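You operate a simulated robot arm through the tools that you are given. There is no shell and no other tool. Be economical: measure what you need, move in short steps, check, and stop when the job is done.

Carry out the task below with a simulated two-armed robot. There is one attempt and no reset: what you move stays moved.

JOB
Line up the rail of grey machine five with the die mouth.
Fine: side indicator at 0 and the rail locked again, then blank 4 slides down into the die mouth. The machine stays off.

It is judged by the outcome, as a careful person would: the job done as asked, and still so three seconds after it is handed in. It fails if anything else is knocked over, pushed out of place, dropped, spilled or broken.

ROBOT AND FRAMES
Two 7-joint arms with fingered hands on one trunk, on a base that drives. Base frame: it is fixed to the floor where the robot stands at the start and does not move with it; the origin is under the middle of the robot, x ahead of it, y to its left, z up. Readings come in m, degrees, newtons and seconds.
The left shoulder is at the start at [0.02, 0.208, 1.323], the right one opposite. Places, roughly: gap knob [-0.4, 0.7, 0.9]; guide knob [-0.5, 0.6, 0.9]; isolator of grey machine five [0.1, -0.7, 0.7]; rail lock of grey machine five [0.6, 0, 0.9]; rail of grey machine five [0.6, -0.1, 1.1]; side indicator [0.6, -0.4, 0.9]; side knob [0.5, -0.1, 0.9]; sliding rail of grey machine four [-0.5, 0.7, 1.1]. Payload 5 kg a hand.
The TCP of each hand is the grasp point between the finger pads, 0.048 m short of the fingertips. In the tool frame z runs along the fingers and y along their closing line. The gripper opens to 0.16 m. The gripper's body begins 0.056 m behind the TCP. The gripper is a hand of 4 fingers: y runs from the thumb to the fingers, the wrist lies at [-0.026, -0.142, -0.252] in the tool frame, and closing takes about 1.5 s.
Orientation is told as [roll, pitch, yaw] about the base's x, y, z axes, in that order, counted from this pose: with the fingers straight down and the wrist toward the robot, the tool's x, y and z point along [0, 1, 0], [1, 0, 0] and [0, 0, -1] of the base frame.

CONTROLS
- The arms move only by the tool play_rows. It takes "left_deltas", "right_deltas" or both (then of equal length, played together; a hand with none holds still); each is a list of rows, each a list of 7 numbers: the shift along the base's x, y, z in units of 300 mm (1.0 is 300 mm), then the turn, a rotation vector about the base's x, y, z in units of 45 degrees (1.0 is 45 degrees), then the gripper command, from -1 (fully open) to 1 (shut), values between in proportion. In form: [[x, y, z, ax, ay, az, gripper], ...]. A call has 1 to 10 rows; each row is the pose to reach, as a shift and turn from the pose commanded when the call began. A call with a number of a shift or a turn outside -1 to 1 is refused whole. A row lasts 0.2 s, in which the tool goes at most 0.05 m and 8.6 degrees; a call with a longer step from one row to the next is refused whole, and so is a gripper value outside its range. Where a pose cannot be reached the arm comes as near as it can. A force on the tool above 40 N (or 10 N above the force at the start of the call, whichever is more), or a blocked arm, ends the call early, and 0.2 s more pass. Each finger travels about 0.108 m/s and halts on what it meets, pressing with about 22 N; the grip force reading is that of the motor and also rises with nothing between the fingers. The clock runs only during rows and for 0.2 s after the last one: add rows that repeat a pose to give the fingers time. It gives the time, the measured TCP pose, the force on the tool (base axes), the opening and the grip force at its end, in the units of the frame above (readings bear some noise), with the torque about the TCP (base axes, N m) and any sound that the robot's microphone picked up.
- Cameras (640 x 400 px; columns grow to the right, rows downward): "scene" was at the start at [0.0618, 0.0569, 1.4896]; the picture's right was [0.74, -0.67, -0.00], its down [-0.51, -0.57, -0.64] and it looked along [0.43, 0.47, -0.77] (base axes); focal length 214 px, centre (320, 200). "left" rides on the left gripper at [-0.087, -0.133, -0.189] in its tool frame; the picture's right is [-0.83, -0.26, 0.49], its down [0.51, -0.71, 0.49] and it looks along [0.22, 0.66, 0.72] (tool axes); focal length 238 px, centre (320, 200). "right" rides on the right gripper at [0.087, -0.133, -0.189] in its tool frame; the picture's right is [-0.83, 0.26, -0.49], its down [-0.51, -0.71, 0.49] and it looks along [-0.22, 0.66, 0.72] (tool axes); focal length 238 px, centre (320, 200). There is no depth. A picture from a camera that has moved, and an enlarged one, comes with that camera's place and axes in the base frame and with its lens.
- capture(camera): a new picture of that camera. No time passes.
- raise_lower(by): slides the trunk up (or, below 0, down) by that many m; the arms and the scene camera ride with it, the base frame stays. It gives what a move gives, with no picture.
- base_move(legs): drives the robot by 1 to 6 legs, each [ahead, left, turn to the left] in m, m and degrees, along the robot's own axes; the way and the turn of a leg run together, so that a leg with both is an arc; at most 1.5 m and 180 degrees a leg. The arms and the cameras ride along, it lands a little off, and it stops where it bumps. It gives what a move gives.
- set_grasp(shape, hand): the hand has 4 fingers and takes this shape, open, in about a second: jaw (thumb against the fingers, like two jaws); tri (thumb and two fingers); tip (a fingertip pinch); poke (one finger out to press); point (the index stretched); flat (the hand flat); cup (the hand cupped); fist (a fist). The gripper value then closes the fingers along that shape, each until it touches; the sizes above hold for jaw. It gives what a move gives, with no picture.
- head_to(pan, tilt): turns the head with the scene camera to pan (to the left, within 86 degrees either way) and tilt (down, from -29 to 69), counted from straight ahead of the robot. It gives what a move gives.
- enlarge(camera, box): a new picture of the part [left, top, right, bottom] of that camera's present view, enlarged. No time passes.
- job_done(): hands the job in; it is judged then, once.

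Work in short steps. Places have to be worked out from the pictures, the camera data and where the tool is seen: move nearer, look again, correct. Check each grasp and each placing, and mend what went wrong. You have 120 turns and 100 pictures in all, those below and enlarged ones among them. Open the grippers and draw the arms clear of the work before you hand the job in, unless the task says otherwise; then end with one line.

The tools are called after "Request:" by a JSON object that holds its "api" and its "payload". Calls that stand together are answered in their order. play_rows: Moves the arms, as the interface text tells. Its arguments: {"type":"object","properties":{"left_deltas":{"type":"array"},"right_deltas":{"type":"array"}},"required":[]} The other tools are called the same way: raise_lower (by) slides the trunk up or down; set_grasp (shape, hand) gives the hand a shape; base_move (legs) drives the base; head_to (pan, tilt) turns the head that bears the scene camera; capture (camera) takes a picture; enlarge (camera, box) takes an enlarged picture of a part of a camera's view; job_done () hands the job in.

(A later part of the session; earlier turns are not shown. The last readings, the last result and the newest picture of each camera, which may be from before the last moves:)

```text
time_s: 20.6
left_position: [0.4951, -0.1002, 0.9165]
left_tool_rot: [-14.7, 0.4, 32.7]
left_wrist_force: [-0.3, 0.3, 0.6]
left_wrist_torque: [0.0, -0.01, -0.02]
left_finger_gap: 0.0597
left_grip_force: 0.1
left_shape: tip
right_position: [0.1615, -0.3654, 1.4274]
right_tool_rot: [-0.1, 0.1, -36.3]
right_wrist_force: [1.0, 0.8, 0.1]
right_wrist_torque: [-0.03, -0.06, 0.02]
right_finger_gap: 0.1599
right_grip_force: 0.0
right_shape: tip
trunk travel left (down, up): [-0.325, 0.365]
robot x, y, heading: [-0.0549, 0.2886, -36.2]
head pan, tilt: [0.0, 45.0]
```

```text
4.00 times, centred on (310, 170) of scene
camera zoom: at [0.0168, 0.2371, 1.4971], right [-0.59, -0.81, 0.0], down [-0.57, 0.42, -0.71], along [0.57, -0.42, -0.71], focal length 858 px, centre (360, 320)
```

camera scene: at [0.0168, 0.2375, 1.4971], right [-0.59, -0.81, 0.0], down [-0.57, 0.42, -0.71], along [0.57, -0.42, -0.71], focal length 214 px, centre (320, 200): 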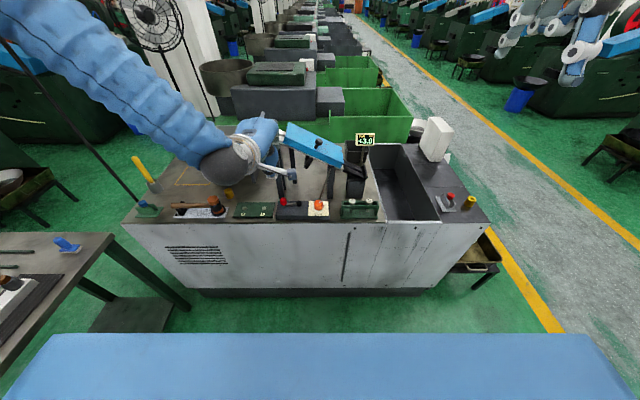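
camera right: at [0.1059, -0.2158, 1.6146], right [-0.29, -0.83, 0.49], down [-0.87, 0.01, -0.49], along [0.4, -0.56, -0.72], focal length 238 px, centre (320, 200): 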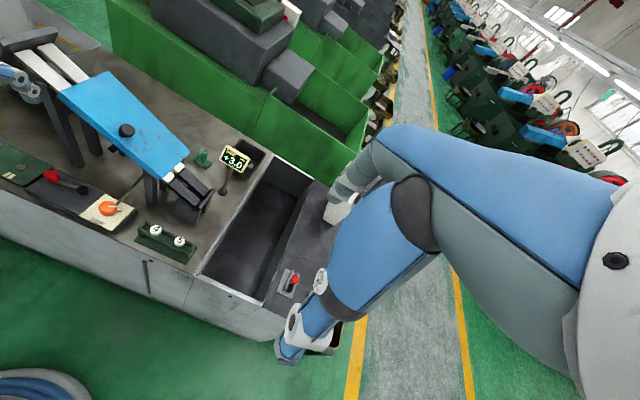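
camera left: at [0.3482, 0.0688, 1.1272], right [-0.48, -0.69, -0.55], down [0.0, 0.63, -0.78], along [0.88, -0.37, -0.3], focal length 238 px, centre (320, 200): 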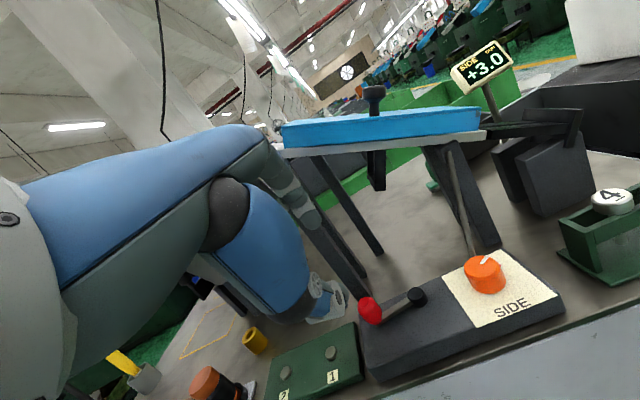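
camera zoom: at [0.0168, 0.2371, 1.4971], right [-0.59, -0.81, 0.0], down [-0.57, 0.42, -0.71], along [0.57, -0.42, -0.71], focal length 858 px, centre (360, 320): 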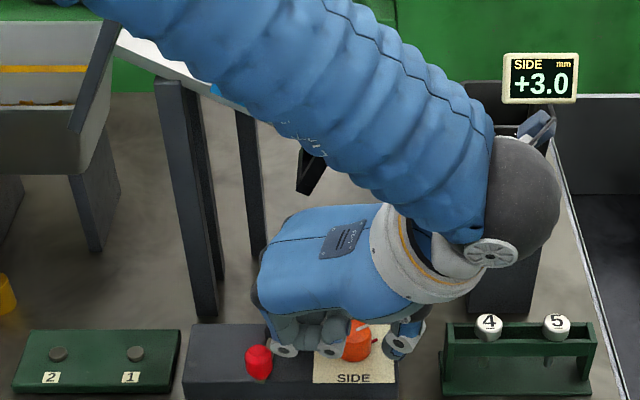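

Knob is centred between the tips. Close and twist first +20° (counter-clockwise) about the knob axis, reading the indicator.

Request:
{"api": "play_rows", "payload": {"left_deltas": [[0, 0, 0, 0, 0, 0, 0.6], [0, 0, 0, 0, 0, 0, 0.9], [0, 0, 0, 0, 0, 0, 0.9], [-0.007, -0.002, 0, 0, 0, 0.17, 0.9], [-0.013, -0.007, 0, 0, 0, 0.34, 0.9], [-0.013, -0.007, 0, 0, 0, 0.34, 0.9]]}}

Request:
{"api": "enlarge", "payload": {"camera": "scene", "box": [230, 120, 390, 220]}}

Request:
{"api": "enlarge", "payload": {"camera": "left", "box": [200, 120, 460, 340]}}

```text
time_s: 22.0
left_position: [0.4928, -0.104, 0.9161]
left_tool_rot: [-14.6, 0.5, 48.1]
left_wrist_force: [6.9, -0.8, -4.2]
left_wrist_torque: [0.03, -0.25, -0.02]
left_finger_gap: 0.0232
left_grip_force: 22.0
left_shape: tip
right_position: [0.1628, -0.3659, 1.4246]
right_tool_rot: [0.1, 0.1, -36.3]
right_wrist_force: [-0.5, -0.2, 0.3]
right_wrist_torque: [-0.02, -0.03, 0.02]
right_finger_gap: 0.1598
right_grip_force: 0.1
right_shape: tip
trunk travel left (down, up): [-0.325, 0.365]
robot x, y, heading: [-0.0555, 0.2936, -36.0]
head pan, tilt: [0.0, 45.0]
```

```text
4.00 times, centred on (310, 170) of scene
camera zoom: at [0.0182, 0.2363, 1.4969], right [-0.59, -0.81, 0.0], down [-0.57, 0.42, -0.71], along [0.57, -0.42, -0.71], focal length 858 px, centre (360, 320)
```

zoom: 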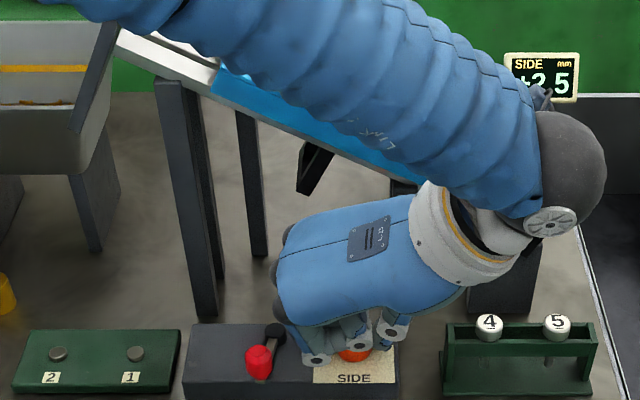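

```text
1.82 times, centred on (330, 230) of left
camera zoom: at [0.4322, -0.2259, 1.1231], right [0.52, -0.82, -0.26], down [-0.75, -0.29, -0.6], along [0.41, 0.5, -0.76], focal length 433 px, centre (302, 146)
```

zoom: 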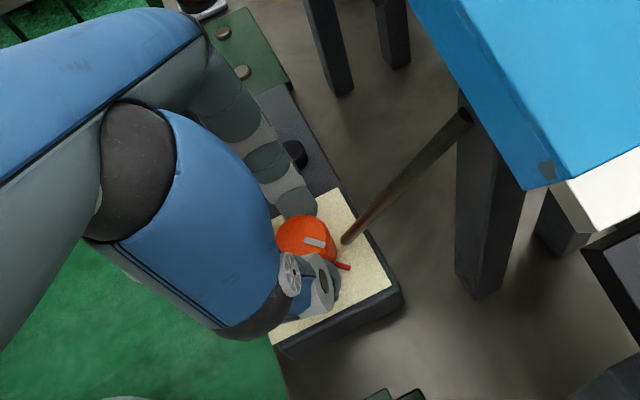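

CCW lowers the reading (15° ≈ 0.5 mm; about 90° total needed). Continue 30° more, and check the indicator with the right camera.

Request:
{"api": "play_rows", "payload": {"left_deltas": [[-0.003, -0.004, 0, 0, 0, 0.167, 0.9], [-0.005, -0.008, 0, 0, 0, 0.333, 0.9], [-0.007, -0.013, 0, 0, 0, 0.5, 0.9], [-0.009, -0.018, 0, 0, 0, 0.667, 0.9], [-0.009, -0.018, 0, 0, 0, 0.667, 0.9]]}}

Request:
{"api": "enlarge", "payload": {"camera": "right", "box": [40, 120, 280, 270]}}

Request:
{"api": "enlarge", "payload": {"camera": "left", "box": [200, 120, 460, 340]}}

```text
time_s: 23.2
left_position: [0.4898, -0.1066, 0.9165]
left_tool_rot: [-14.7, 0.5, 78.1]
left_wrist_force: [10.9, 6.7, 0.4]
left_wrist_torque: [0.43, -0.43, 0.02]
left_finger_gap: 0.0231
left_grip_force: 21.8
left_shape: tip
right_position: [0.1631, -0.3645, 1.4254]
right_tool_rot: [0.0, 0.0, -36.3]
right_wrist_force: [0.2, 0.0, -0.2]
right_wrist_torque: [-0.02, 0.02, -0.01]
right_finger_gap: 0.1596
right_grip_force: 0.1
right_shape: tip
trunk travel left (down, up): [-0.325, 0.365]
robot x, y, heading: [-0.0557, 0.2902, -36.0]
head pan, tilt: [0.0, 45.0]
```

```text
2.67 times, centred on (160, 195) of right
camera zoom: at [0.1076, -0.2161, 1.6141], right [-0.28, -0.83, 0.49], down [-0.87, 0.01, -0.49], along [0.4, -0.56, -0.72], focal length 636 px, centre (747, 213)
```

zoom: 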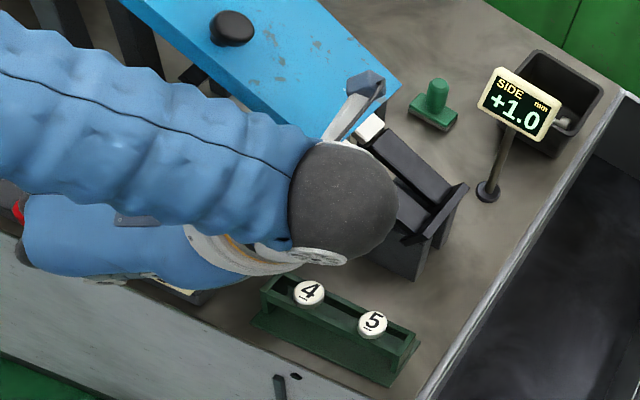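

```text
1.82 times, centred on (330, 230) of left
camera zoom: at [0.499, -0.2444, 1.1231], right [0.86, -0.45, -0.26], down [-0.5, -0.62, -0.6], along [0.11, 0.64, -0.76], focal length 433 px, centre (302, 146)
```

zoom: 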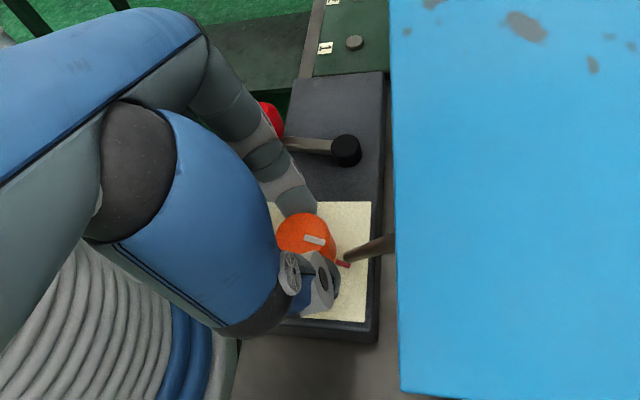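

Reading +1.0; ~0.05 mm/deg, so about 20° remains. I turn 15° more and re-check.

Request:
{"api": "play_rows", "payload": {"left_deltas": [[0, -0.005, 0, 0, 0, 0.167, 0.9], [-0.001, -0.01, 0, 0, 0, 0.333, 0.9], [-0.001, -0.01, 0, 0, 0, 0.333, 0.9]]}}

Request:
{"api": "enlarge", "payload": {"camera": "right", "box": [40, 120, 280, 270]}}

Request:
{"api": "enlarge", "payload": {"camera": "left", "box": [200, 120, 460, 340]}}

```text
time_s: 24.0
left_position: [0.4895, -0.1107, 0.9168]
left_tool_rot: [-14.6, 0.5, 93.1]
left_wrist_force: [13.8, 13.6, -3.6]
left_wrist_torque: [0.66, -0.44, 0.04]
left_finger_gap: 0.0229
left_grip_force: 22.1
left_shape: tip
right_position: [0.1634, -0.3649, 1.4262]
right_tool_rot: [-0.1, 0.0, -36.2]
right_wrist_force: [0.8, 0.5, -0.7]
right_wrist_torque: [0.03, 0.0, 0.03]
right_finger_gap: 0.1598
right_grip_force: 0.1
right_shape: tip
trunk travel left (down, up): [-0.325, 0.365]
robot x, y, heading: [-0.0563, 0.2948, -36.1]
head pan, tilt: [0.0, 45.0]
```

```text
2.67 times, centred on (160, 195) of right
camera zoom: at [0.108, -0.2158, 1.6142], right [-0.28, -0.83, 0.49], down [-0.87, 0.01, -0.49], along [0.4, -0.56, -0.72], focal length 636 px, centre (747, 213)
```

zoom: 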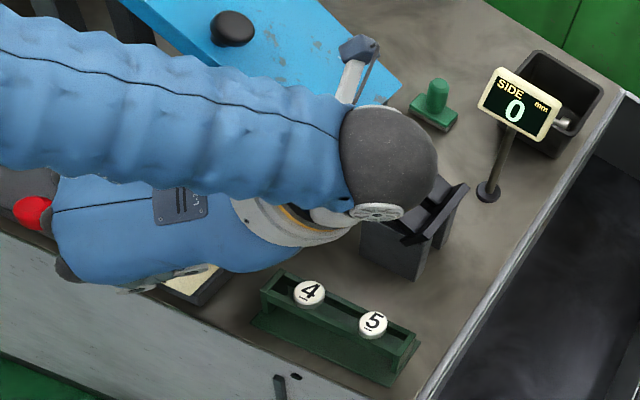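

```text
1.82 times, centred on (330, 230) of left
camera zoom: at [0.5336, -0.2405, 1.1232], right [0.94, -0.21, -0.26], down [-0.33, -0.73, -0.6], along [-0.06, 0.65, -0.76], focal length 433 px, centre (302, 146)
```

zoom: 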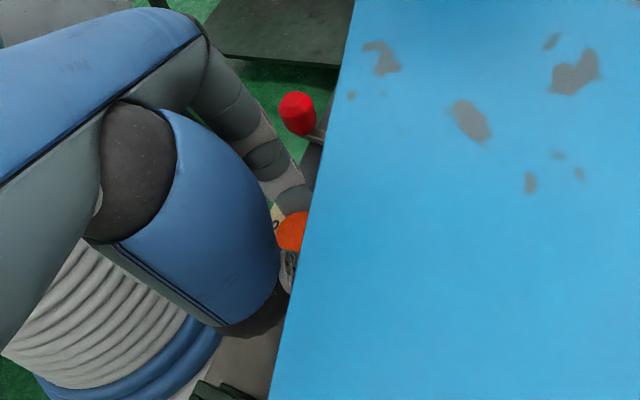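

Indicator shows 0. Open the fingers and rise straight up.

Request:
{"api": "play_rows", "payload": {"left_deltas": [[0, 0, 0, 0, 0, 0, 0.6], [0, 0, 0, 0, 0, 0, 0.3], [0, 0, 0, 0, 0, 0, 0.3], [0, 0, 0.1, 0, 0, 0, 0.3], [0, 0, 0.22, 0, 0, 0, 0.3], [0, 0, 0.38, 0, 0, -0.15, 0.3], [0, 0, 0.5, 0, 0, -0.33, 0.3], [0, 0, 0.6, 0, 0, -0.5, 0.3], [0, 0, 0.7, 0, 0, -0.68, 0.3]]}}

Request:
{"api": "enlarge", "payload": {"camera": "right", "box": [0, 120, 280, 270]}}

Request:
{"api": "enlarge", "payload": {"camera": "scene", "box": [230, 120, 390, 220]}}

```text
time_s: 26.0
left_position: [0.4889, -0.1091, 1.1287]
left_tool_rot: [-14.8, 0.3, 62.3]
left_wrist_force: [-1.1, 0.2, -1.5]
left_wrist_torque: [-0.09, -0.06, -0.04]
left_finger_gap: 0.0554
left_grip_force: 0.1
left_shape: tip
right_position: [0.1603, -0.3634, 1.4262]
right_tool_rot: [0.0, -0.1, -36.3]
right_wrist_force: [-0.7, 1.4, 0.0]
right_wrist_torque: [-0.09, -0.02, -0.07]
right_finger_gap: 0.1598
right_grip_force: 0.0
right_shape: tip
trunk travel left (down, up): [-0.325, 0.365]
robot x, y, heading: [-0.0562, 0.2928, -36.1]
head pan, tilt: [0.0, 45.0]
```

```text
2.29 times, centred on (140, 195) of right
camera zoom: at [0.1054, -0.2152, 1.6149], right [-0.29, -0.83, 0.49], down [-0.87, 0.01, -0.49], along [0.4, -0.56, -0.72], focal length 545 px, centre (731, 211)
```

zoom: 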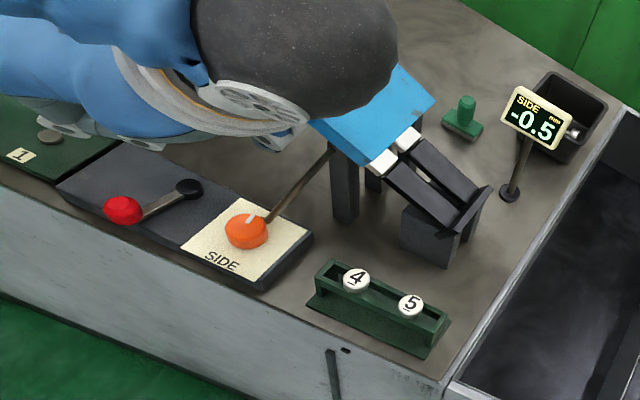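

```text
4.00 times, centred on (310, 170) of scene
camera zoom: at [0.0165, 0.2379, 1.4972], right [-0.59, -0.81, 0.0], down [-0.57, 0.42, -0.71], along [0.57, -0.42, -0.71], focal length 858 px, centre (360, 320)
```

zoom: 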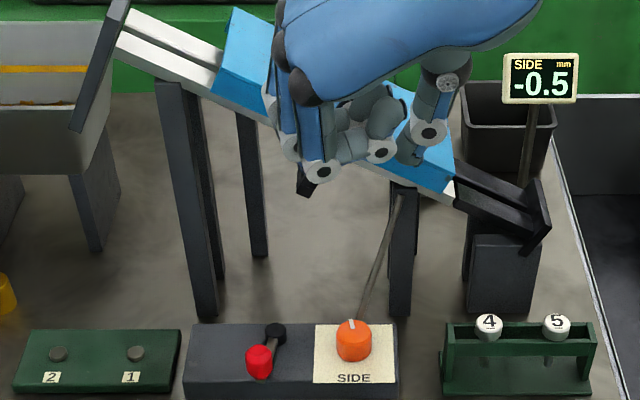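

Releasing dragged it to -0.5. I regrip with better centring (axis ≈ [0.503,-0.106]) at yaw 40° and turn back a little.

Request:
{"api": "play_rows", "payload": {"left_deltas": [[0.007, 0.014, 0, 0, 0, -0.165, 0.25], [0.015, 0.028, 0, 0, 0, -0.33, 0.25], [0.022, 0.04, -0.05, 0, 0, -0.496, 0.25], [0.022, 0.04, -0.2, 0, 0, -0.496, 0.25], [0.022, 0.04, -0.35, 0, 0, -0.496, 0.25], [0.022, 0.04, -0.5, 0, 0, -0.496, 0.25], [0.022, 0.04, -0.62, 0, 0, -0.496, 0.25], [0.022, 0.04, -0.7, 0, 0, -0.496, 0.25], [0.022, 0.04, -0.7, 0, 0, -0.496, 0.25]]}}

Request:
{"api": "enlarge", "payload": {"camera": "left", "box": [220, 180, 400, 320]}}

```text
time_s: 28.0
left_position: [0.4953, -0.1, 0.916]
left_tool_rot: [-14.7, 0.4, 40.1]
left_wrist_force: [0.1, -0.4, 0.1]
left_wrist_torque: [-0.03, 0.0, -0.03]
left_finger_gap: 0.0594
left_grip_force: 0.0
left_shape: tip
right_position: [0.1609, -0.366, 1.4255]
right_tool_rot: [0.0, -0.1, -36.2]
right_wrist_force: [-1.0, -0.3, 1.0]
right_wrist_torque: [-0.03, -0.01, 0.04]
right_finger_gap: 0.1597
right_grip_force: 0.1
right_shape: tip
trunk travel left (down, up): [-0.325, 0.365]
robot x, y, heading: [-0.0567, 0.2896, -36.5]
head pan, tilt: [0.0, 45.0]
```

```text
2.86 times, centred on (310, 250) of left
camera zoom: at [0.4183, -0.2128, 1.1229], right [0.4, -0.88, -0.26], down [-0.78, -0.18, -0.6], along [0.48, 0.44, -0.76], focal length 681 px, centre (349, 57)
```

zoom: 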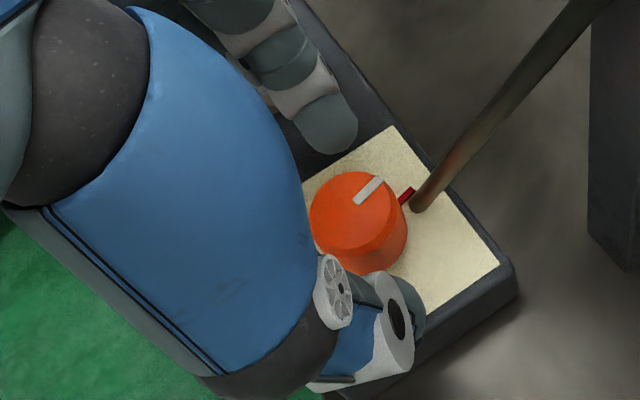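

Well centred. Close and turn 9° clockwise, then view the indicator.

Request:
{"api": "play_rows", "payload": {"left_deltas": [[0, 0, 0, 0, 0, 0, 0.6], [0, 0, 0, 0, 0, 0, 0.9], [0, 0, 0, 0, 0, 0, 0.9], [0.003, 0.002, 0, 0, 0, -0.1, 0.9], [0.005, 0.003, 0, 0, 0, -0.2, 0.9], [0.005, 0.003, 0, 0, 0, -0.2, 0.9]]}}

Request:
{"api": "enlarge", "payload": {"camera": "right", "box": [0, 120, 280, 270]}}

```text
time_s: 29.4
left_position: [0.4961, -0.1001, 0.9156]
left_tool_rot: [-14.6, 0.3, 31.0]
left_wrist_force: [-4.0, -4.8, -3.4]
left_wrist_torque: [-0.15, 0.19, 0.0]
left_finger_gap: 0.0237
left_grip_force: 22.2
left_shape: tip
right_position: [0.1619, -0.3661, 1.4259]
right_tool_rot: [0.0, 0.0, -36.2]
right_wrist_force: [0.3, -0.1, -0.5]
right_wrist_torque: [0.02, -0.06, 0.02]
right_finger_gap: 0.1598
right_grip_force: 0.1
right_shape: tip
trunk travel left (down, up): [-0.325, 0.365]
robot x, y, heading: [-0.0586, 0.293, -36.2]
head pan, tilt: [0.0, 45.0]
```

```text
2.29 times, centred on (140, 195) of right
camera zoom: at [0.1059, -0.2176, 1.6138], right [-0.29, -0.83, 0.49], down [-0.87, 0.01, -0.49], along [0.4, -0.56, -0.72], focal length 545 px, centre (731, 211)
```

zoom: 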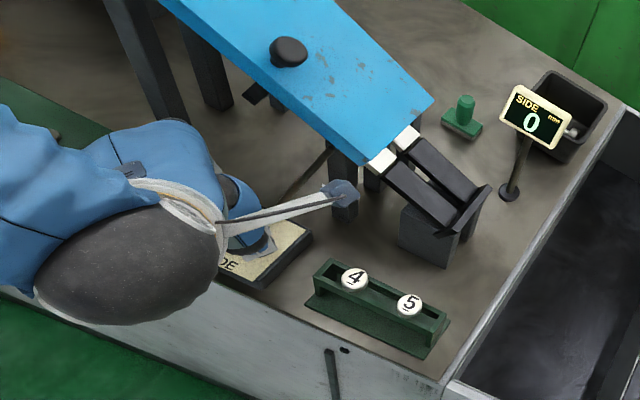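

Reads 0. Open gradually and rise, then check.

Request:
{"api": "play_rows", "payload": {"left_deltas": [[0, 0, 0, 0, 0, 0, 0.6], [0, 0, 0, 0, 0, 0, 0.45], [0, 0, 0, 0, 0, 0, 0.25], [0, 0, 0, 0, 0, 0, 0.25]]}}

Request:
{"api": "enlarge", "payload": {"camera": "right", "box": [180, 120, 280, 190]}}

Request:
{"api": "enlarge", "payload": {"camera": "left", "box": [220, 180, 400, 320]}}

```text
time_s: 30.4
left_position: [0.4962, -0.0993, 0.917]
left_tool_rot: [-14.5, 0.3, 31.1]
left_wrist_force: [0.4, -0.1, -0.4]
left_wrist_torque: [-0.05, -0.02, 0.01]
left_finger_gap: 0.0591
left_grip_force: 0.1
left_shape: tip
right_position: [0.1621, -0.3664, 1.4256]
right_tool_rot: [0.0, 0.0, -36.3]
right_wrist_force: [0.8, -0.3, -0.1]
right_wrist_torque: [-0.01, 0.0, -0.01]
right_finger_gap: 0.1597
right_grip_force: 0.0
right_shape: tip
trunk travel left (down, up): [-0.325, 0.365]
robot x, y, heading: [-0.0611, 0.2926, -36.3]
head pan, tilt: [0.0, 45.0]
```

```text
5.71 times, centred on (230, 155) of right
camera zoom: at [0.1065, -0.2166, 1.6141], right [-0.28, -0.83, 0.49], down [-0.87, 0.01, -0.49], along [0.4, -0.56, -0.72], focal length 1362 px, centre (834, 457)
```

zoom: 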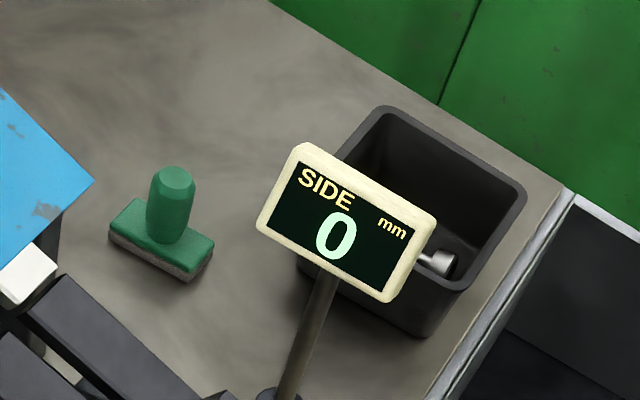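

```text
2.86 times, centred on (310, 250) of left
camera zoom: at [0.4036, -0.1983, 1.1235], right [0.26, -0.93, -0.26], down [-0.8, -0.06, -0.6], along [0.54, 0.36, -0.76], focal length 681 px, centre (349, 57)
```

zoom: 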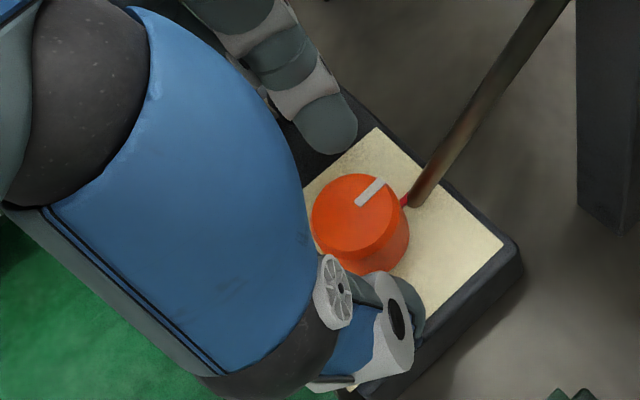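

Holds at 0. Now rise and reorient the left hand to the earlier lever-grip pose (tilt 20°, yaw ~50°).

Request:
{"api": "play_rows", "payload": {"left_deltas": [[0, 0, 0.1, 0, 0, 0, 0.25], [0, 0, 0.22, 0, 0, 0, 0.25], [0, 0.02, 0.35, 0.1, -0.043, 0, 0.25], [0, 0.06, 0.45, 0.2, -0.086, 0, 0.25], [0, 0.1, 0.5, 0.3, -0.128, 0, 0.3], [0, 0.15, 0.5, 0.4, -0.171, 0, 0.4], [0, 0.2, 0.5, 0.507, -0.214, 0, 0.4], [0, 0.2, 0.5, 0.507, -0.214, 0, 0.4]]}}

Request:
{"api": "enlarge", "payload": {"camera": "right", "box": [0, 120, 280, 270]}}

```text
time_s: 32.2
left_position: [0.4979, -0.0362, 1.0677]
left_tool_rot: [0.5, -19.5, 28.5]
left_wrist_force: [0.6, 0.3, -0.7]
left_wrist_torque: [0.0, 0.0, -0.04]
left_finger_gap: 0.0486
left_grip_force: 0.0
left_shape: tip
right_position: [0.1626, -0.3654, 1.4261]
right_tool_rot: [0.0, 0.0, -36.2]
right_wrist_force: [-0.6, 0.2, -0.5]
right_wrist_torque: [-0.04, 0.04, 0.02]
right_finger_gap: 0.1601
right_grip_force: 0.1
right_shape: tip
trunk travel left (down, up): [-0.325, 0.365]
robot x, y, heading: [-0.0564, 0.2923, -36.2]
head pan, tilt: [0.0, 45.0]
```

```text
2.29 times, centred on (140, 195) of right
camera zoom: at [0.1065, -0.2166, 1.6141], right [-0.28, -0.83, 0.49], down [-0.87, 0.01, -0.49], along [0.4, -0.56, -0.72], focal length 545 px, centre (731, 211)
```

zoom: 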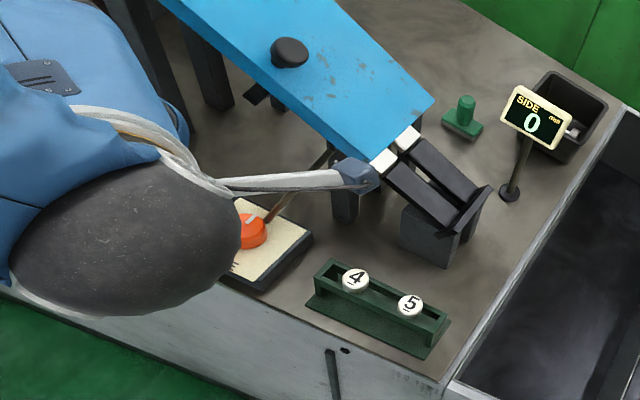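

Still 0. Move above the lever handle at its present place, yaw 52°.

Request:
{"api": "play_rows", "payload": {"left_deltas": [[0.007, 0.004, 0, 0, 0, 0.17, 0.35], [0.015, 0.008, -0.1, 0, 0, 0.35, 0.35], [0.022, 0.012, -0.25, 0, 0, 0.52, 0.35], [0.022, 0.012, -0.37, 0, 0, 0.52, 0.35], [0.022, 0.012, -0.37, 0, 0, 0.52, 0.35]]}}

Request:
{"api": "enlarge", "payload": {"camera": "left", "box": [220, 120, 480, 340]}}

```text
time_s: 33.4
left_position: [0.5027, -0.0357, 0.9556]
left_tool_rot: [0.4, -19.4, 52.0]
left_wrist_force: [0.0, -0.3, -1.1]
left_wrist_torque: [-0.01, -0.02, -0.03]
left_finger_gap: 0.0518
left_grip_force: 0.0
left_shape: tip
right_position: [0.1628, -0.3649, 1.4263]
right_tool_rot: [-0.1, 0.0, -36.3]
right_wrist_force: [0.2, 0.1, 0.8]
right_wrist_torque: [-0.04, -0.02, 0.05]
right_finger_gap: 0.1598
right_grip_force: 0.0
right_shape: tip
trunk travel left (down, up): [-0.325, 0.365]
robot x, y, heading: [-0.0591, 0.2918, -36.1]
head pan, tilt: [0.0, 45.0]
```

```text
1.82 times, centred on (350, 230) of left
camera zoom: at [0.4564, -0.2377, 1.0901], right [0.6, -0.57, -0.55], down [-0.71, -0.08, -0.69], along [0.35, 0.81, -0.46], focal length 433 px, centre (266, 146)
```

zoom: 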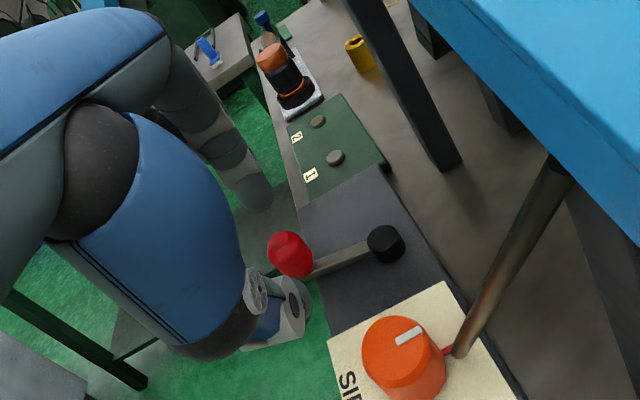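

Handle is a bit toward the index side; shift 6 mm that way, descend 40 mm and close.

Request:
{"api": "play_rows", "payload": {"left_deltas": [[0.012, 0.016, -0.05, 0, 0, 0, 0.35], [0.012, 0.016, -0.13, 0, 0, 0, 0.35], [0.012, 0.016, -0.13, 0, 0, 0, 0.7], [0.012, 0.016, -0.13, 0, 0, 0, 0.9], [0.012, 0.016, -0.13, 0, 0, 0, 0.9]]}}

Request:
{"api": "enlarge", "payload": {"camera": "left", "box": [220, 120, 480, 340]}}

```text
time_s: 34.6
left_position: [0.5102, -0.0303, 0.9184]
left_tool_rot: [0.3, -19.5, 52.0]
left_wrist_force: [9.3, 6.8, 8.2]
left_wrist_torque: [0.39, -0.44, -0.12]
left_finger_gap: 0.0088
left_grip_force: 0.1
left_shape: tip
right_position: [0.1629, -0.3641, 1.4254]
right_tool_rot: [0.1, 0.0, -36.2]
right_wrist_force: [0.3, 0.4, 0.2]
right_wrist_torque: [0.0, 0.03, -0.01]
right_finger_gap: 0.16
right_grip_force: 0.0
right_shape: tip
trunk travel left (down, up): [-0.325, 0.365]
robot x, y, heading: [-0.0557, 0.2927, -36.2]
head pan, tilt: [0.0, 45.0]
```

```text
1.82 times, centred on (350, 230) of left
camera zoom: at [0.4632, -0.2321, 1.0521], right [0.61, -0.57, -0.55], down [-0.71, -0.09, -0.7], along [0.35, 0.81, -0.46], focal length 433 px, centre (266, 146)
```

zoom: 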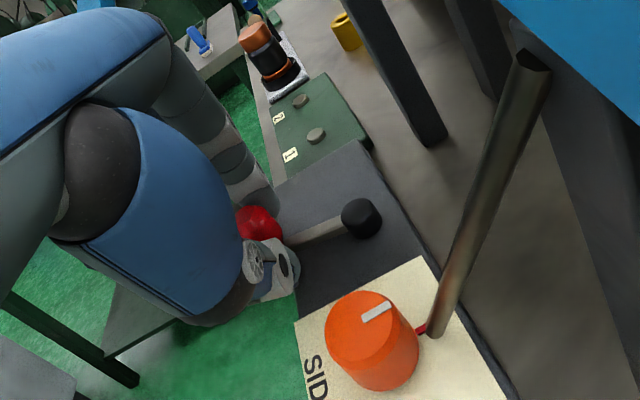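

The fingers closed beside the handle (gap 9 mm). Re-triangulating, the handle is nearer [0.520, 0.000]. Open, rise 50 mm, and look.

Request:
{"api": "play_rows", "payload": {"left_deltas": [[0, 0, 0, 0, 0, 0, 0.5], [0, 0, 0, 0, 0, 0, 0.25], [0, 0, 0.06, 0, 0, 0, 0.25], [0, 0, 0.17, 0, 0, 0, 0.25], [0, 0, 0.17, 0, 0, 0, 0.25]]}}

Request:
{"api": "enlarge", "payload": {"camera": "left", "box": [220, 120, 480, 340]}}

Request:
{"api": "enlarge", "payload": {"camera": "scene", "box": [230, 160, 350, 235]}}

```text
time_s: 35.8
left_position: [0.5052, -0.0304, 0.9662]
left_tool_rot: [0.7, -19.3, 51.8]
left_wrist_force: [0.1, -0.5, -1.1]
left_wrist_torque: [0.03, 0.02, 0.03]
left_finger_gap: 0.0596
left_grip_force: 0.0
left_shape: tip
right_position: [0.1617, -0.3654, 1.4246]
right_tool_rot: [0.0, 0.0, -36.3]
right_wrist_force: [0.2, -0.5, -1.0]
right_wrist_torque: [0.06, 0.06, 0.0]
right_finger_gap: 0.1596
right_grip_force: 0.2
right_shape: tip
trunk travel left (down, up): [-0.325, 0.365]
robot x, y, heading: [-0.0614, 0.2958, -36.3]
head pan, tilt: [0.0, 45.0]
```

```text
1.82 times, centred on (350, 230) of left
camera zoom: at [0.4598, -0.2341, 1.1005], right [0.6, -0.57, -0.55], down [-0.72, -0.08, -0.69], along [0.35, 0.81, -0.46], focal length 433 px, centre (266, 146)
```

zoom: 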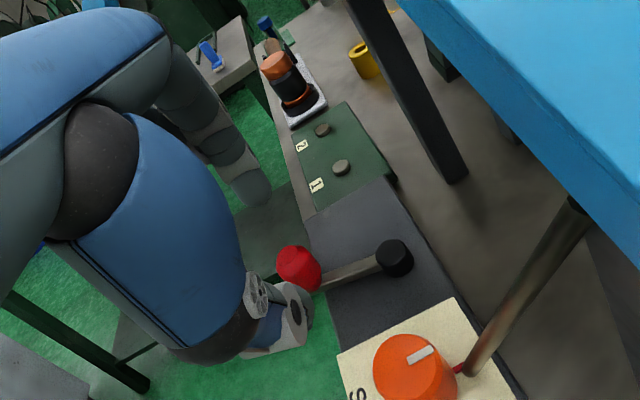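

```text
5.33 times, centred on (290, 198) of scene
camera zoom: at [0.0179, 0.2357, 1.4969], right [-0.59, -0.81, 0.0], down [-0.57, 0.42, -0.71], along [0.57, -0.42, -0.71], focal length 1144 px, centre (480, 213)
```

zoom: 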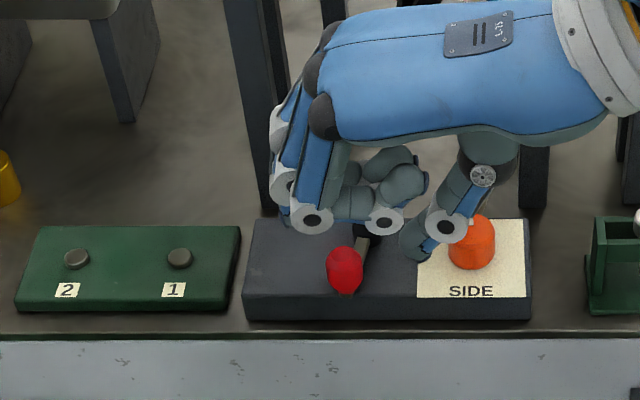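

I shift (+6, +10 mm) to centre on the handle, descend 48 mm and close.

Request:
{"api": "play_rows", "payload": {"left_deltas": [[0.02, 0.033, 0, 0, 0, 0, 0.25], [0.02, 0.033, -0.08, 0, 0, 0, 0.25], [0.02, 0.033, -0.165, 0, 0, 0, 0.25], [0.02, 0.033, -0.165, 0, 0, 0, 0.25]]}}

Request:
{"api": "enlarge", "payload": {"camera": "left", "box": [250, 180, 410, 310]}}

Request:
{"api": "enlarge", "payload": {"camera": "scene", "box": [260, 180, 340, 230]}}

```text
time_s: 36.8
left_position: [0.5101, -0.0212, 0.9225]
left_tool_rot: [0.3, -19.3, 51.9]
left_wrist_force: [-5.5, -5.5, 25.1]
left_wrist_torque: [-0.96, 0.59, -0.05]
left_finger_gap: 0.0597
left_grip_force: 0.1
left_shape: tip
right_position: [0.1595, -0.3651, 1.4264]
right_tool_rot: [0.1, -0.2, -36.3]
right_wrist_force: [-0.5, 0.7, 0.3]
right_wrist_torque: [0.01, -0.01, 0.03]
right_finger_gap: 0.1599
right_grip_force: 0.0
right_shape: tip
trunk travel left (down, up): [-0.325, 0.365]
robot x, y, heading: [-0.0539, 0.2924, -36.2]
head pan, tilt: [0.0, 45.0]
```

```text
3.08 times, centred on (330, 245) of left
camera zoom: at [0.4644, -0.2246, 1.0562], right [0.61, -0.58, -0.55], down [-0.71, -0.09, -0.7], along [0.35, 0.81, -0.46], focal length 733 px, centre (289, 62)
```

zoom: 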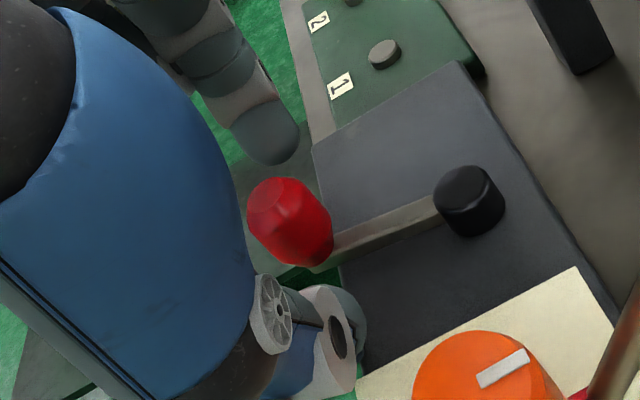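

```text
8.00 times, centred on (300, 205) of scene
camera zoom: at [0.0155, 0.2367, 1.4975], right [-0.59, -0.81, 0.0], down [-0.57, 0.42, -0.71], along [0.57, -0.42, -0.71], focal length 1716 px, centre (480, 160)
```

zoom: 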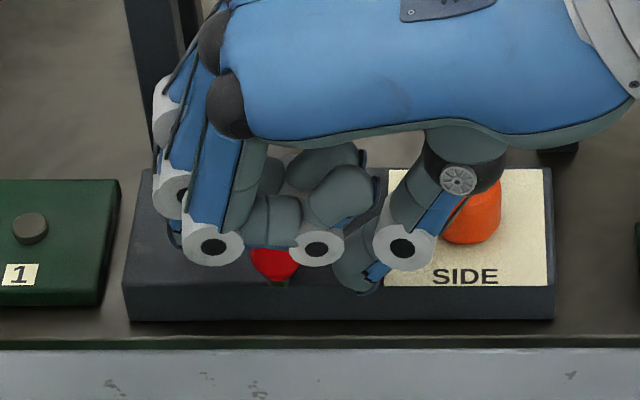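

The contact torque shows the thumb tip touching the panel. Raise ~6 mm, nudge, and close on the handle.

Request:
{"api": "play_rows", "payload": {"left_deltas": [[0.003, 0.004, 0.03, 0, 0, 0, 0.25], [0.003, 0.004, 0.03, 0, 0, 0, 0.5], [0.003, 0.004, 0.03, 0, 0, 0, 0.75], [0.003, 0.004, 0.03, 0, 0, 0, 0.9], [0.003, 0.004, 0.03, 0, 0, 0, 0.9]]}}

Request:
{"api": "enlarge", "payload": {"camera": "left", "box": [250, 180, 410, 310]}}

```text
time_s: 38.0
left_position: [0.5118, -0.0205, 0.9271]
left_tool_rot: [0.6, -19.4, 51.8]
left_wrist_force: [-2.0, 1.4, -5.0]
left_wrist_torque: [-0.14, 0.18, 0.09]
left_finger_gap: 0.0192
left_grip_force: 22.1
left_shape: tip
right_position: [0.1623, -0.3651, 1.4257]
right_tool_rot: [0.0, 0.0, -36.3]
right_wrist_force: [-0.1, 0.0, 0.3]
right_wrist_torque: [-0.02, 0.04, 0.01]
right_finger_gap: 0.1599
right_grip_force: 0.1
right_shape: tip
trunk travel left (down, up): [-0.325, 0.365]
robot x, y, heading: [-0.0587, 0.2947, -35.9]
head pan, tilt: [0.0, 45.0]
```

```text
3.08 times, centred on (330, 245) of left
camera zoom: at [0.4669, -0.2228, 1.0613], right [0.6, -0.57, -0.55], down [-0.72, -0.08, -0.69], along [0.35, 0.81, -0.46], focal length 733 px, centre (289, 62)
```

zoom: 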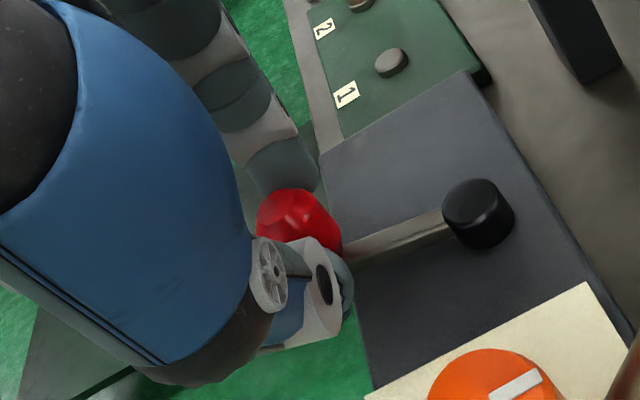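

Gripped with low force. Turn the lever back along its arc, first 40°.

Request:
{"api": "play_rows", "payload": {"left_deltas": [[0.017, 0.023, 0, 0, 0, -0.178, 0.9], [0.038, 0.043, 0, 0, 0, -0.356, 0.9], [0.061, 0.061, 0, 0, 0, -0.533, 0.9], [0.086, 0.075, 0, 0, 0, -0.711, 0.9], [0.113, 0.085, 0, 0, 0, -0.889, 0.9]]}}

Request:
{"api": "enlarge", "payload": {"camera": "left", "box": [220, 120, 480, 340]}}

```text
time_s: 39.2
left_position: [0.5476, 0.003, 0.9273]
left_tool_rot: [0.5, -19.4, 11.8]
left_wrist_force: [-0.8, -8.4, -12.6]
left_wrist_torque: [-0.31, 0.49, -0.16]
left_finger_gap: 0.0186
left_grip_force: 22.4
left_shape: tip
right_position: [0.1624, -0.3655, 1.4255]
right_tool_rot: [0.0, 0.0, -36.2]
right_wrist_force: [0.1, 0.8, -0.7]
right_wrist_torque: [-0.02, -0.03, 0.0]
right_finger_gap: 0.1596
right_grip_force: 0.0
right_shape: tip
trunk travel left (down, up): [-0.325, 0.365]
robot x, y, heading: [-0.0617, 0.2903, -36.2]
head pan, tilt: [0.0, 45.0]
```

```text
1.82 times, centred on (350, 230) of left
camera zoom: at [0.3818, -0.1211, 1.0626], right [0.09, -0.83, -0.55], down [-0.6, 0.4, -0.69], along [0.79, 0.39, -0.46], focal length 433 px, centre (266, 146)
```

zoom: 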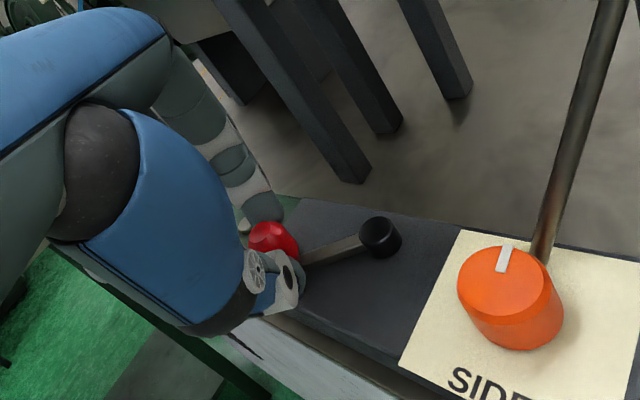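

Continue to the original position plus a small overshoot to seat it, lowering 4 mm.

Request:
{"api": "play_rows", "payload": {"left_deltas": [[0.028, 0.006, -0.012, 0, 0, -0.178, 0.9], [0.057, 0.009, -0.012, 0, 0, -0.356, 0.9], [0.086, 0.007, -0.012, 0, 0, -0.533, 0.9], [0.114, 0.002, -0.012, 0, 0, -0.711, 0.9], [0.126, -0.004, -0.012, 0, 0, -0.79, 0.9], [0.126, -0.004, -0.012, 0, 0, -0.79, 0.9]]}}

Request:
{"api": "enlarge", "payload": {"camera": "left", "box": [220, 120, 480, 340]}}

Request:
{"api": "enlarge", "payload": {"camera": "right", "box": [0, 120, 280, 270]}}

```text
time_s: 40.4
left_position: [0.5784, 0.0039, 0.9272]
left_tool_rot: [0.2, -19.2, -23.3]
left_wrist_force: [-20.2, 6.4, 23.6]
left_wrist_torque: [0.28, 1.05, 0.06]
left_finger_gap: 0.0217
left_grip_force: 21.7
left_shape: tip
right_position: [0.1592, -0.3641, 1.4273]
right_tool_rot: [-0.1, -0.2, -36.2]
right_wrist_force: [-0.9, -0.5, 0.2]
right_wrist_torque: [0.0, 0.08, -0.01]
right_finger_gap: 0.16
right_grip_force: 0.1
right_shape: tip
trunk travel left (down, up): [-0.325, 0.365]
robot x, y, heading: [-0.0611, 0.2942, -36.1]
head pan, tilt: [0.0, 45.0]
stopped in row 6 (left hand): the force on the tool passed its limit (the readings are from after the stop); the commanded pose is now the measured one
```

```text
1.82 times, centred on (350, 230) of left
camera zoom: at [0.3719, -0.0024, 1.0617], right [-0.41, -0.73, -0.55], down [-0.27, 0.67, -0.69], along [0.87, -0.14, -0.47], focal length 433 px, centre (266, 146)
```

zoom: 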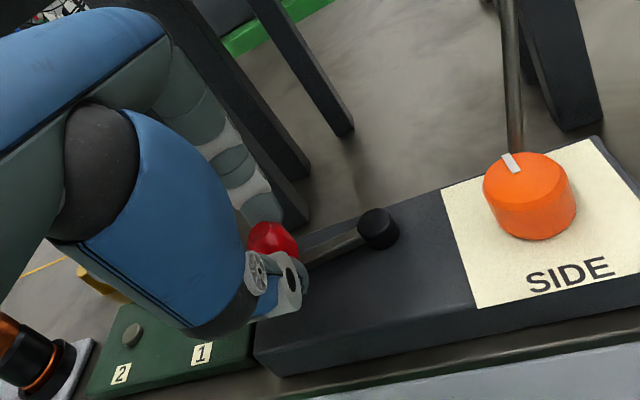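

```text
2.29 times, centred on (140, 195) of right
camera zoom: at [0.103, -0.2146, 1.6152], right [-0.29, -0.83, 0.49], down [-0.87, 0.01, -0.49], along [0.4, -0.56, -0.72], focal length 545 px, centre (731, 211)
```

zoom: 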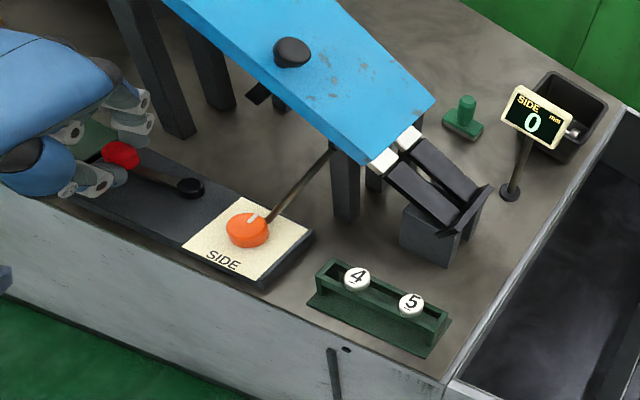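

Lever is back at its stop along the panel (handle [0.590, 0]); indicator 0. Release and rise clear.

Request:
{"api": "play_rows", "payload": {"left_deltas": [[0, 0, 0, 0, 0, 0, 0.6], [0, 0, 0, 0, 0, 0, 0.35], [0, 0, 0, 0, 0, 0, 0.35], [0, 0, 0.1, 0, 0, 0, 0.35], [-0.02, 0.02, 0.25, 0, 0, 0, 0.35], [-0.06, 0.08, 0.4, 0, 0, -0.05, 0.3], [-0.1, 0.15, 0.55, 0, 0, -0.15, 0.3], [-0.15, 0.25, 0.68, 0, 0, -0.25, 0.3], [-0.2, 0.3, 0.8, 0, 0, -0.28, 0.3]]}}

Request:
{"api": "enlarge", "payload": {"camera": "scene", "box": [230, 120, 390, 220]}}

```text
refused: row 7 steps farther than a row can; nothing moved
```

```text
4.00 times, centred on (310, 170) of scene
camera zoom: at [0.0142, 0.2385, 1.4974], right [-0.59, -0.81, 0.0], down [-0.57, 0.42, -0.71], along [0.57, -0.42, -0.71], focal length 858 px, centre (360, 320)
```

zoom: 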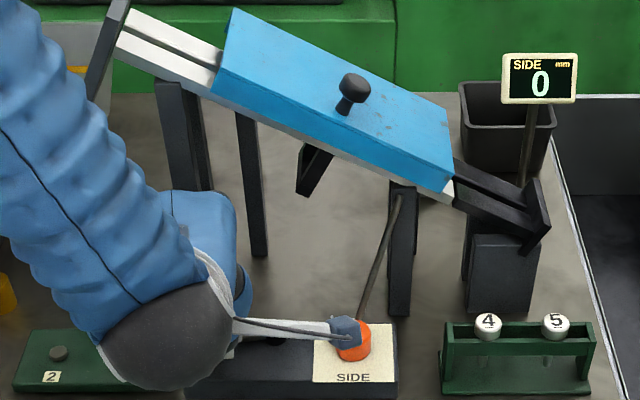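

A row step was too long; resend with smaller steps.

Request:
{"api": "play_rows", "payload": {"left_deltas": [[0, 0, 0, 0, 0, 0, 0.6], [0, 0, 0, 0, 0, 0, 0.35], [0, 0, 0, 0, 0, 0, 0.35], [0, 0, 0.1, 0, 0, 0, 0.35], [-0.02, 0.02, 0.23, 0, 0, 0, 0.35], [-0.05, 0.06, 0.36, 0, 0, -0.05, 0.3], [-0.08, 0.1, 0.48, 0, 0, -0.15, 0.3], [-0.11, 0.15, 0.6, 0, 0, -0.25, 0.3], [-0.14, 0.2, 0.72, 0, 0, -0.28, 0.3], [-0.17, 0.25, 0.84, 0, 0, -0.28, 0.3]]}}

Request:
{"api": "enlarge", "payload": {"camera": "scene", "box": [230, 120, 390, 220]}}

```text
time_s: 42.6
left_position: [0.5294, 0.0814, 1.1765]
left_tool_rot: [0.3, -19.1, -36.0]
left_wrist_force: [-1.1, 0.9, 0.0]
left_wrist_torque: [-0.05, -0.16, 0.04]
left_finger_gap: 0.0554
left_grip_force: 0.0
left_shape: tip
right_position: [0.1585, -0.3645, 1.4269]
right_tool_rot: [-0.1, -0.1, -36.3]
right_wrist_force: [-1.7, 1.8, 1.1]
right_wrist_torque: [-0.04, -0.13, -0.04]
right_finger_gap: 0.1599
right_grip_force: 0.1
right_shape: tip
trunk travel left (down, up): [-0.325, 0.365]
robot x, y, heading: [-0.0542, 0.2925, -36.3]
head pan, tilt: [0.0, 45.0]
```

```text
4.00 times, centred on (310, 170) of scene
camera zoom: at [0.0143, 0.2379, 1.4972], right [-0.59, -0.81, 0.0], down [-0.57, 0.42, -0.71], along [0.57, -0.42, -0.71], focal length 858 px, centre (360, 320)
```

zoom: 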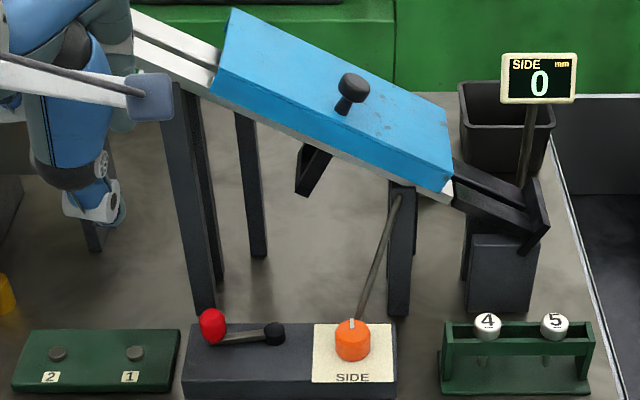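

Locked again with 0 showing. Before taking blank 4, I look at the hand's folded fingers, the blanks and the upper rail closely.

Request:
{"api": "enlarge", "payload": {"camera": "scene", "box": [200, 90, 300, 190]}}

Request:
{"api": "enlarge", "payload": {"camera": "left", "box": [300, 60, 560, 240]}}

Request:
{"api": "enlarge", "payload": {"camera": "scene", "box": [335, 180, 385, 220]}}

Request:
{"api": "enlarge", "payload": {"camera": "right", "box": [0, 20, 160, 120]}}

```text
4.00 times, centred on (250, 140) of scene
camera zoom: at [0.0143, 0.2379, 1.4972], right [-0.59, -0.81, 0.0], down [-0.57, 0.42, -0.71], along [0.57, -0.42, -0.71], focal length 858 px, centre (600, 440)
```

zoom: 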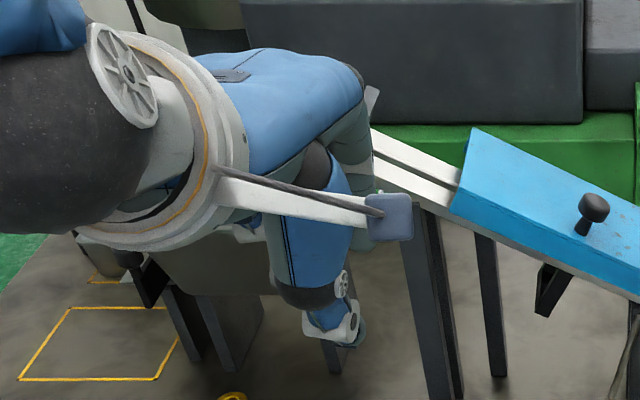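

```text
2.22 times, centred on (430, 150) of left
camera zoom: at [0.3246, 0.1186, 1.3114], right [-0.56, -0.62, -0.55], down [-0.11, 0.71, -0.69], along [0.82, -0.32, -0.47], focal length 530 px, centre (76, 311)
```

zoom: 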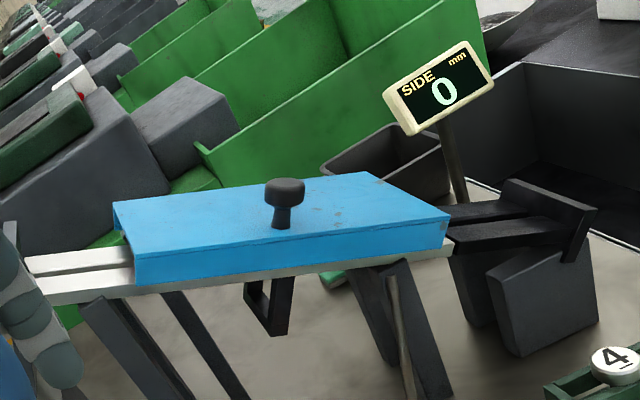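

```text
10.00 times, centred on (360, 200) of scene
camera zoom: at [0.0143, 0.2379, 1.4972], right [-0.59, -0.81, 0.0], down [-0.57, 0.42, -0.71], along [0.57, -0.42, -0.71], focal length 2145 px, centre (-80, 200)
```

zoom: 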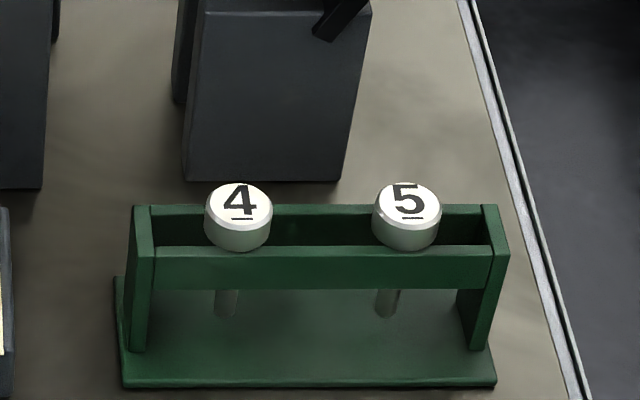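

```text
4.00 times, centred on (80, 70) of right
camera zoom: at [0.1026, -0.2152, 1.6152], right [-0.29, -0.83, 0.49], down [-0.87, 0.01, -0.49], along [0.4, -0.56, -0.72], focal length 953 px, centre (1280, 720)
```

zoom: 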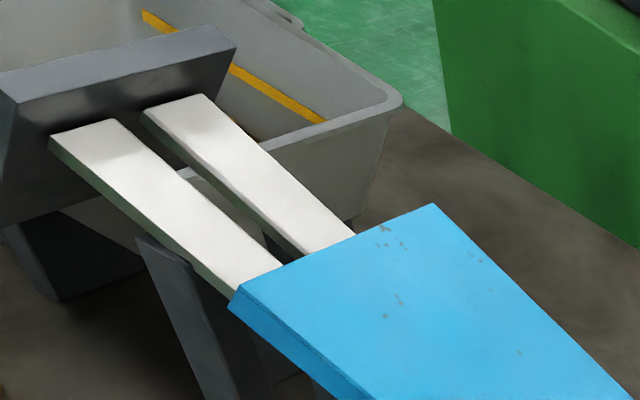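

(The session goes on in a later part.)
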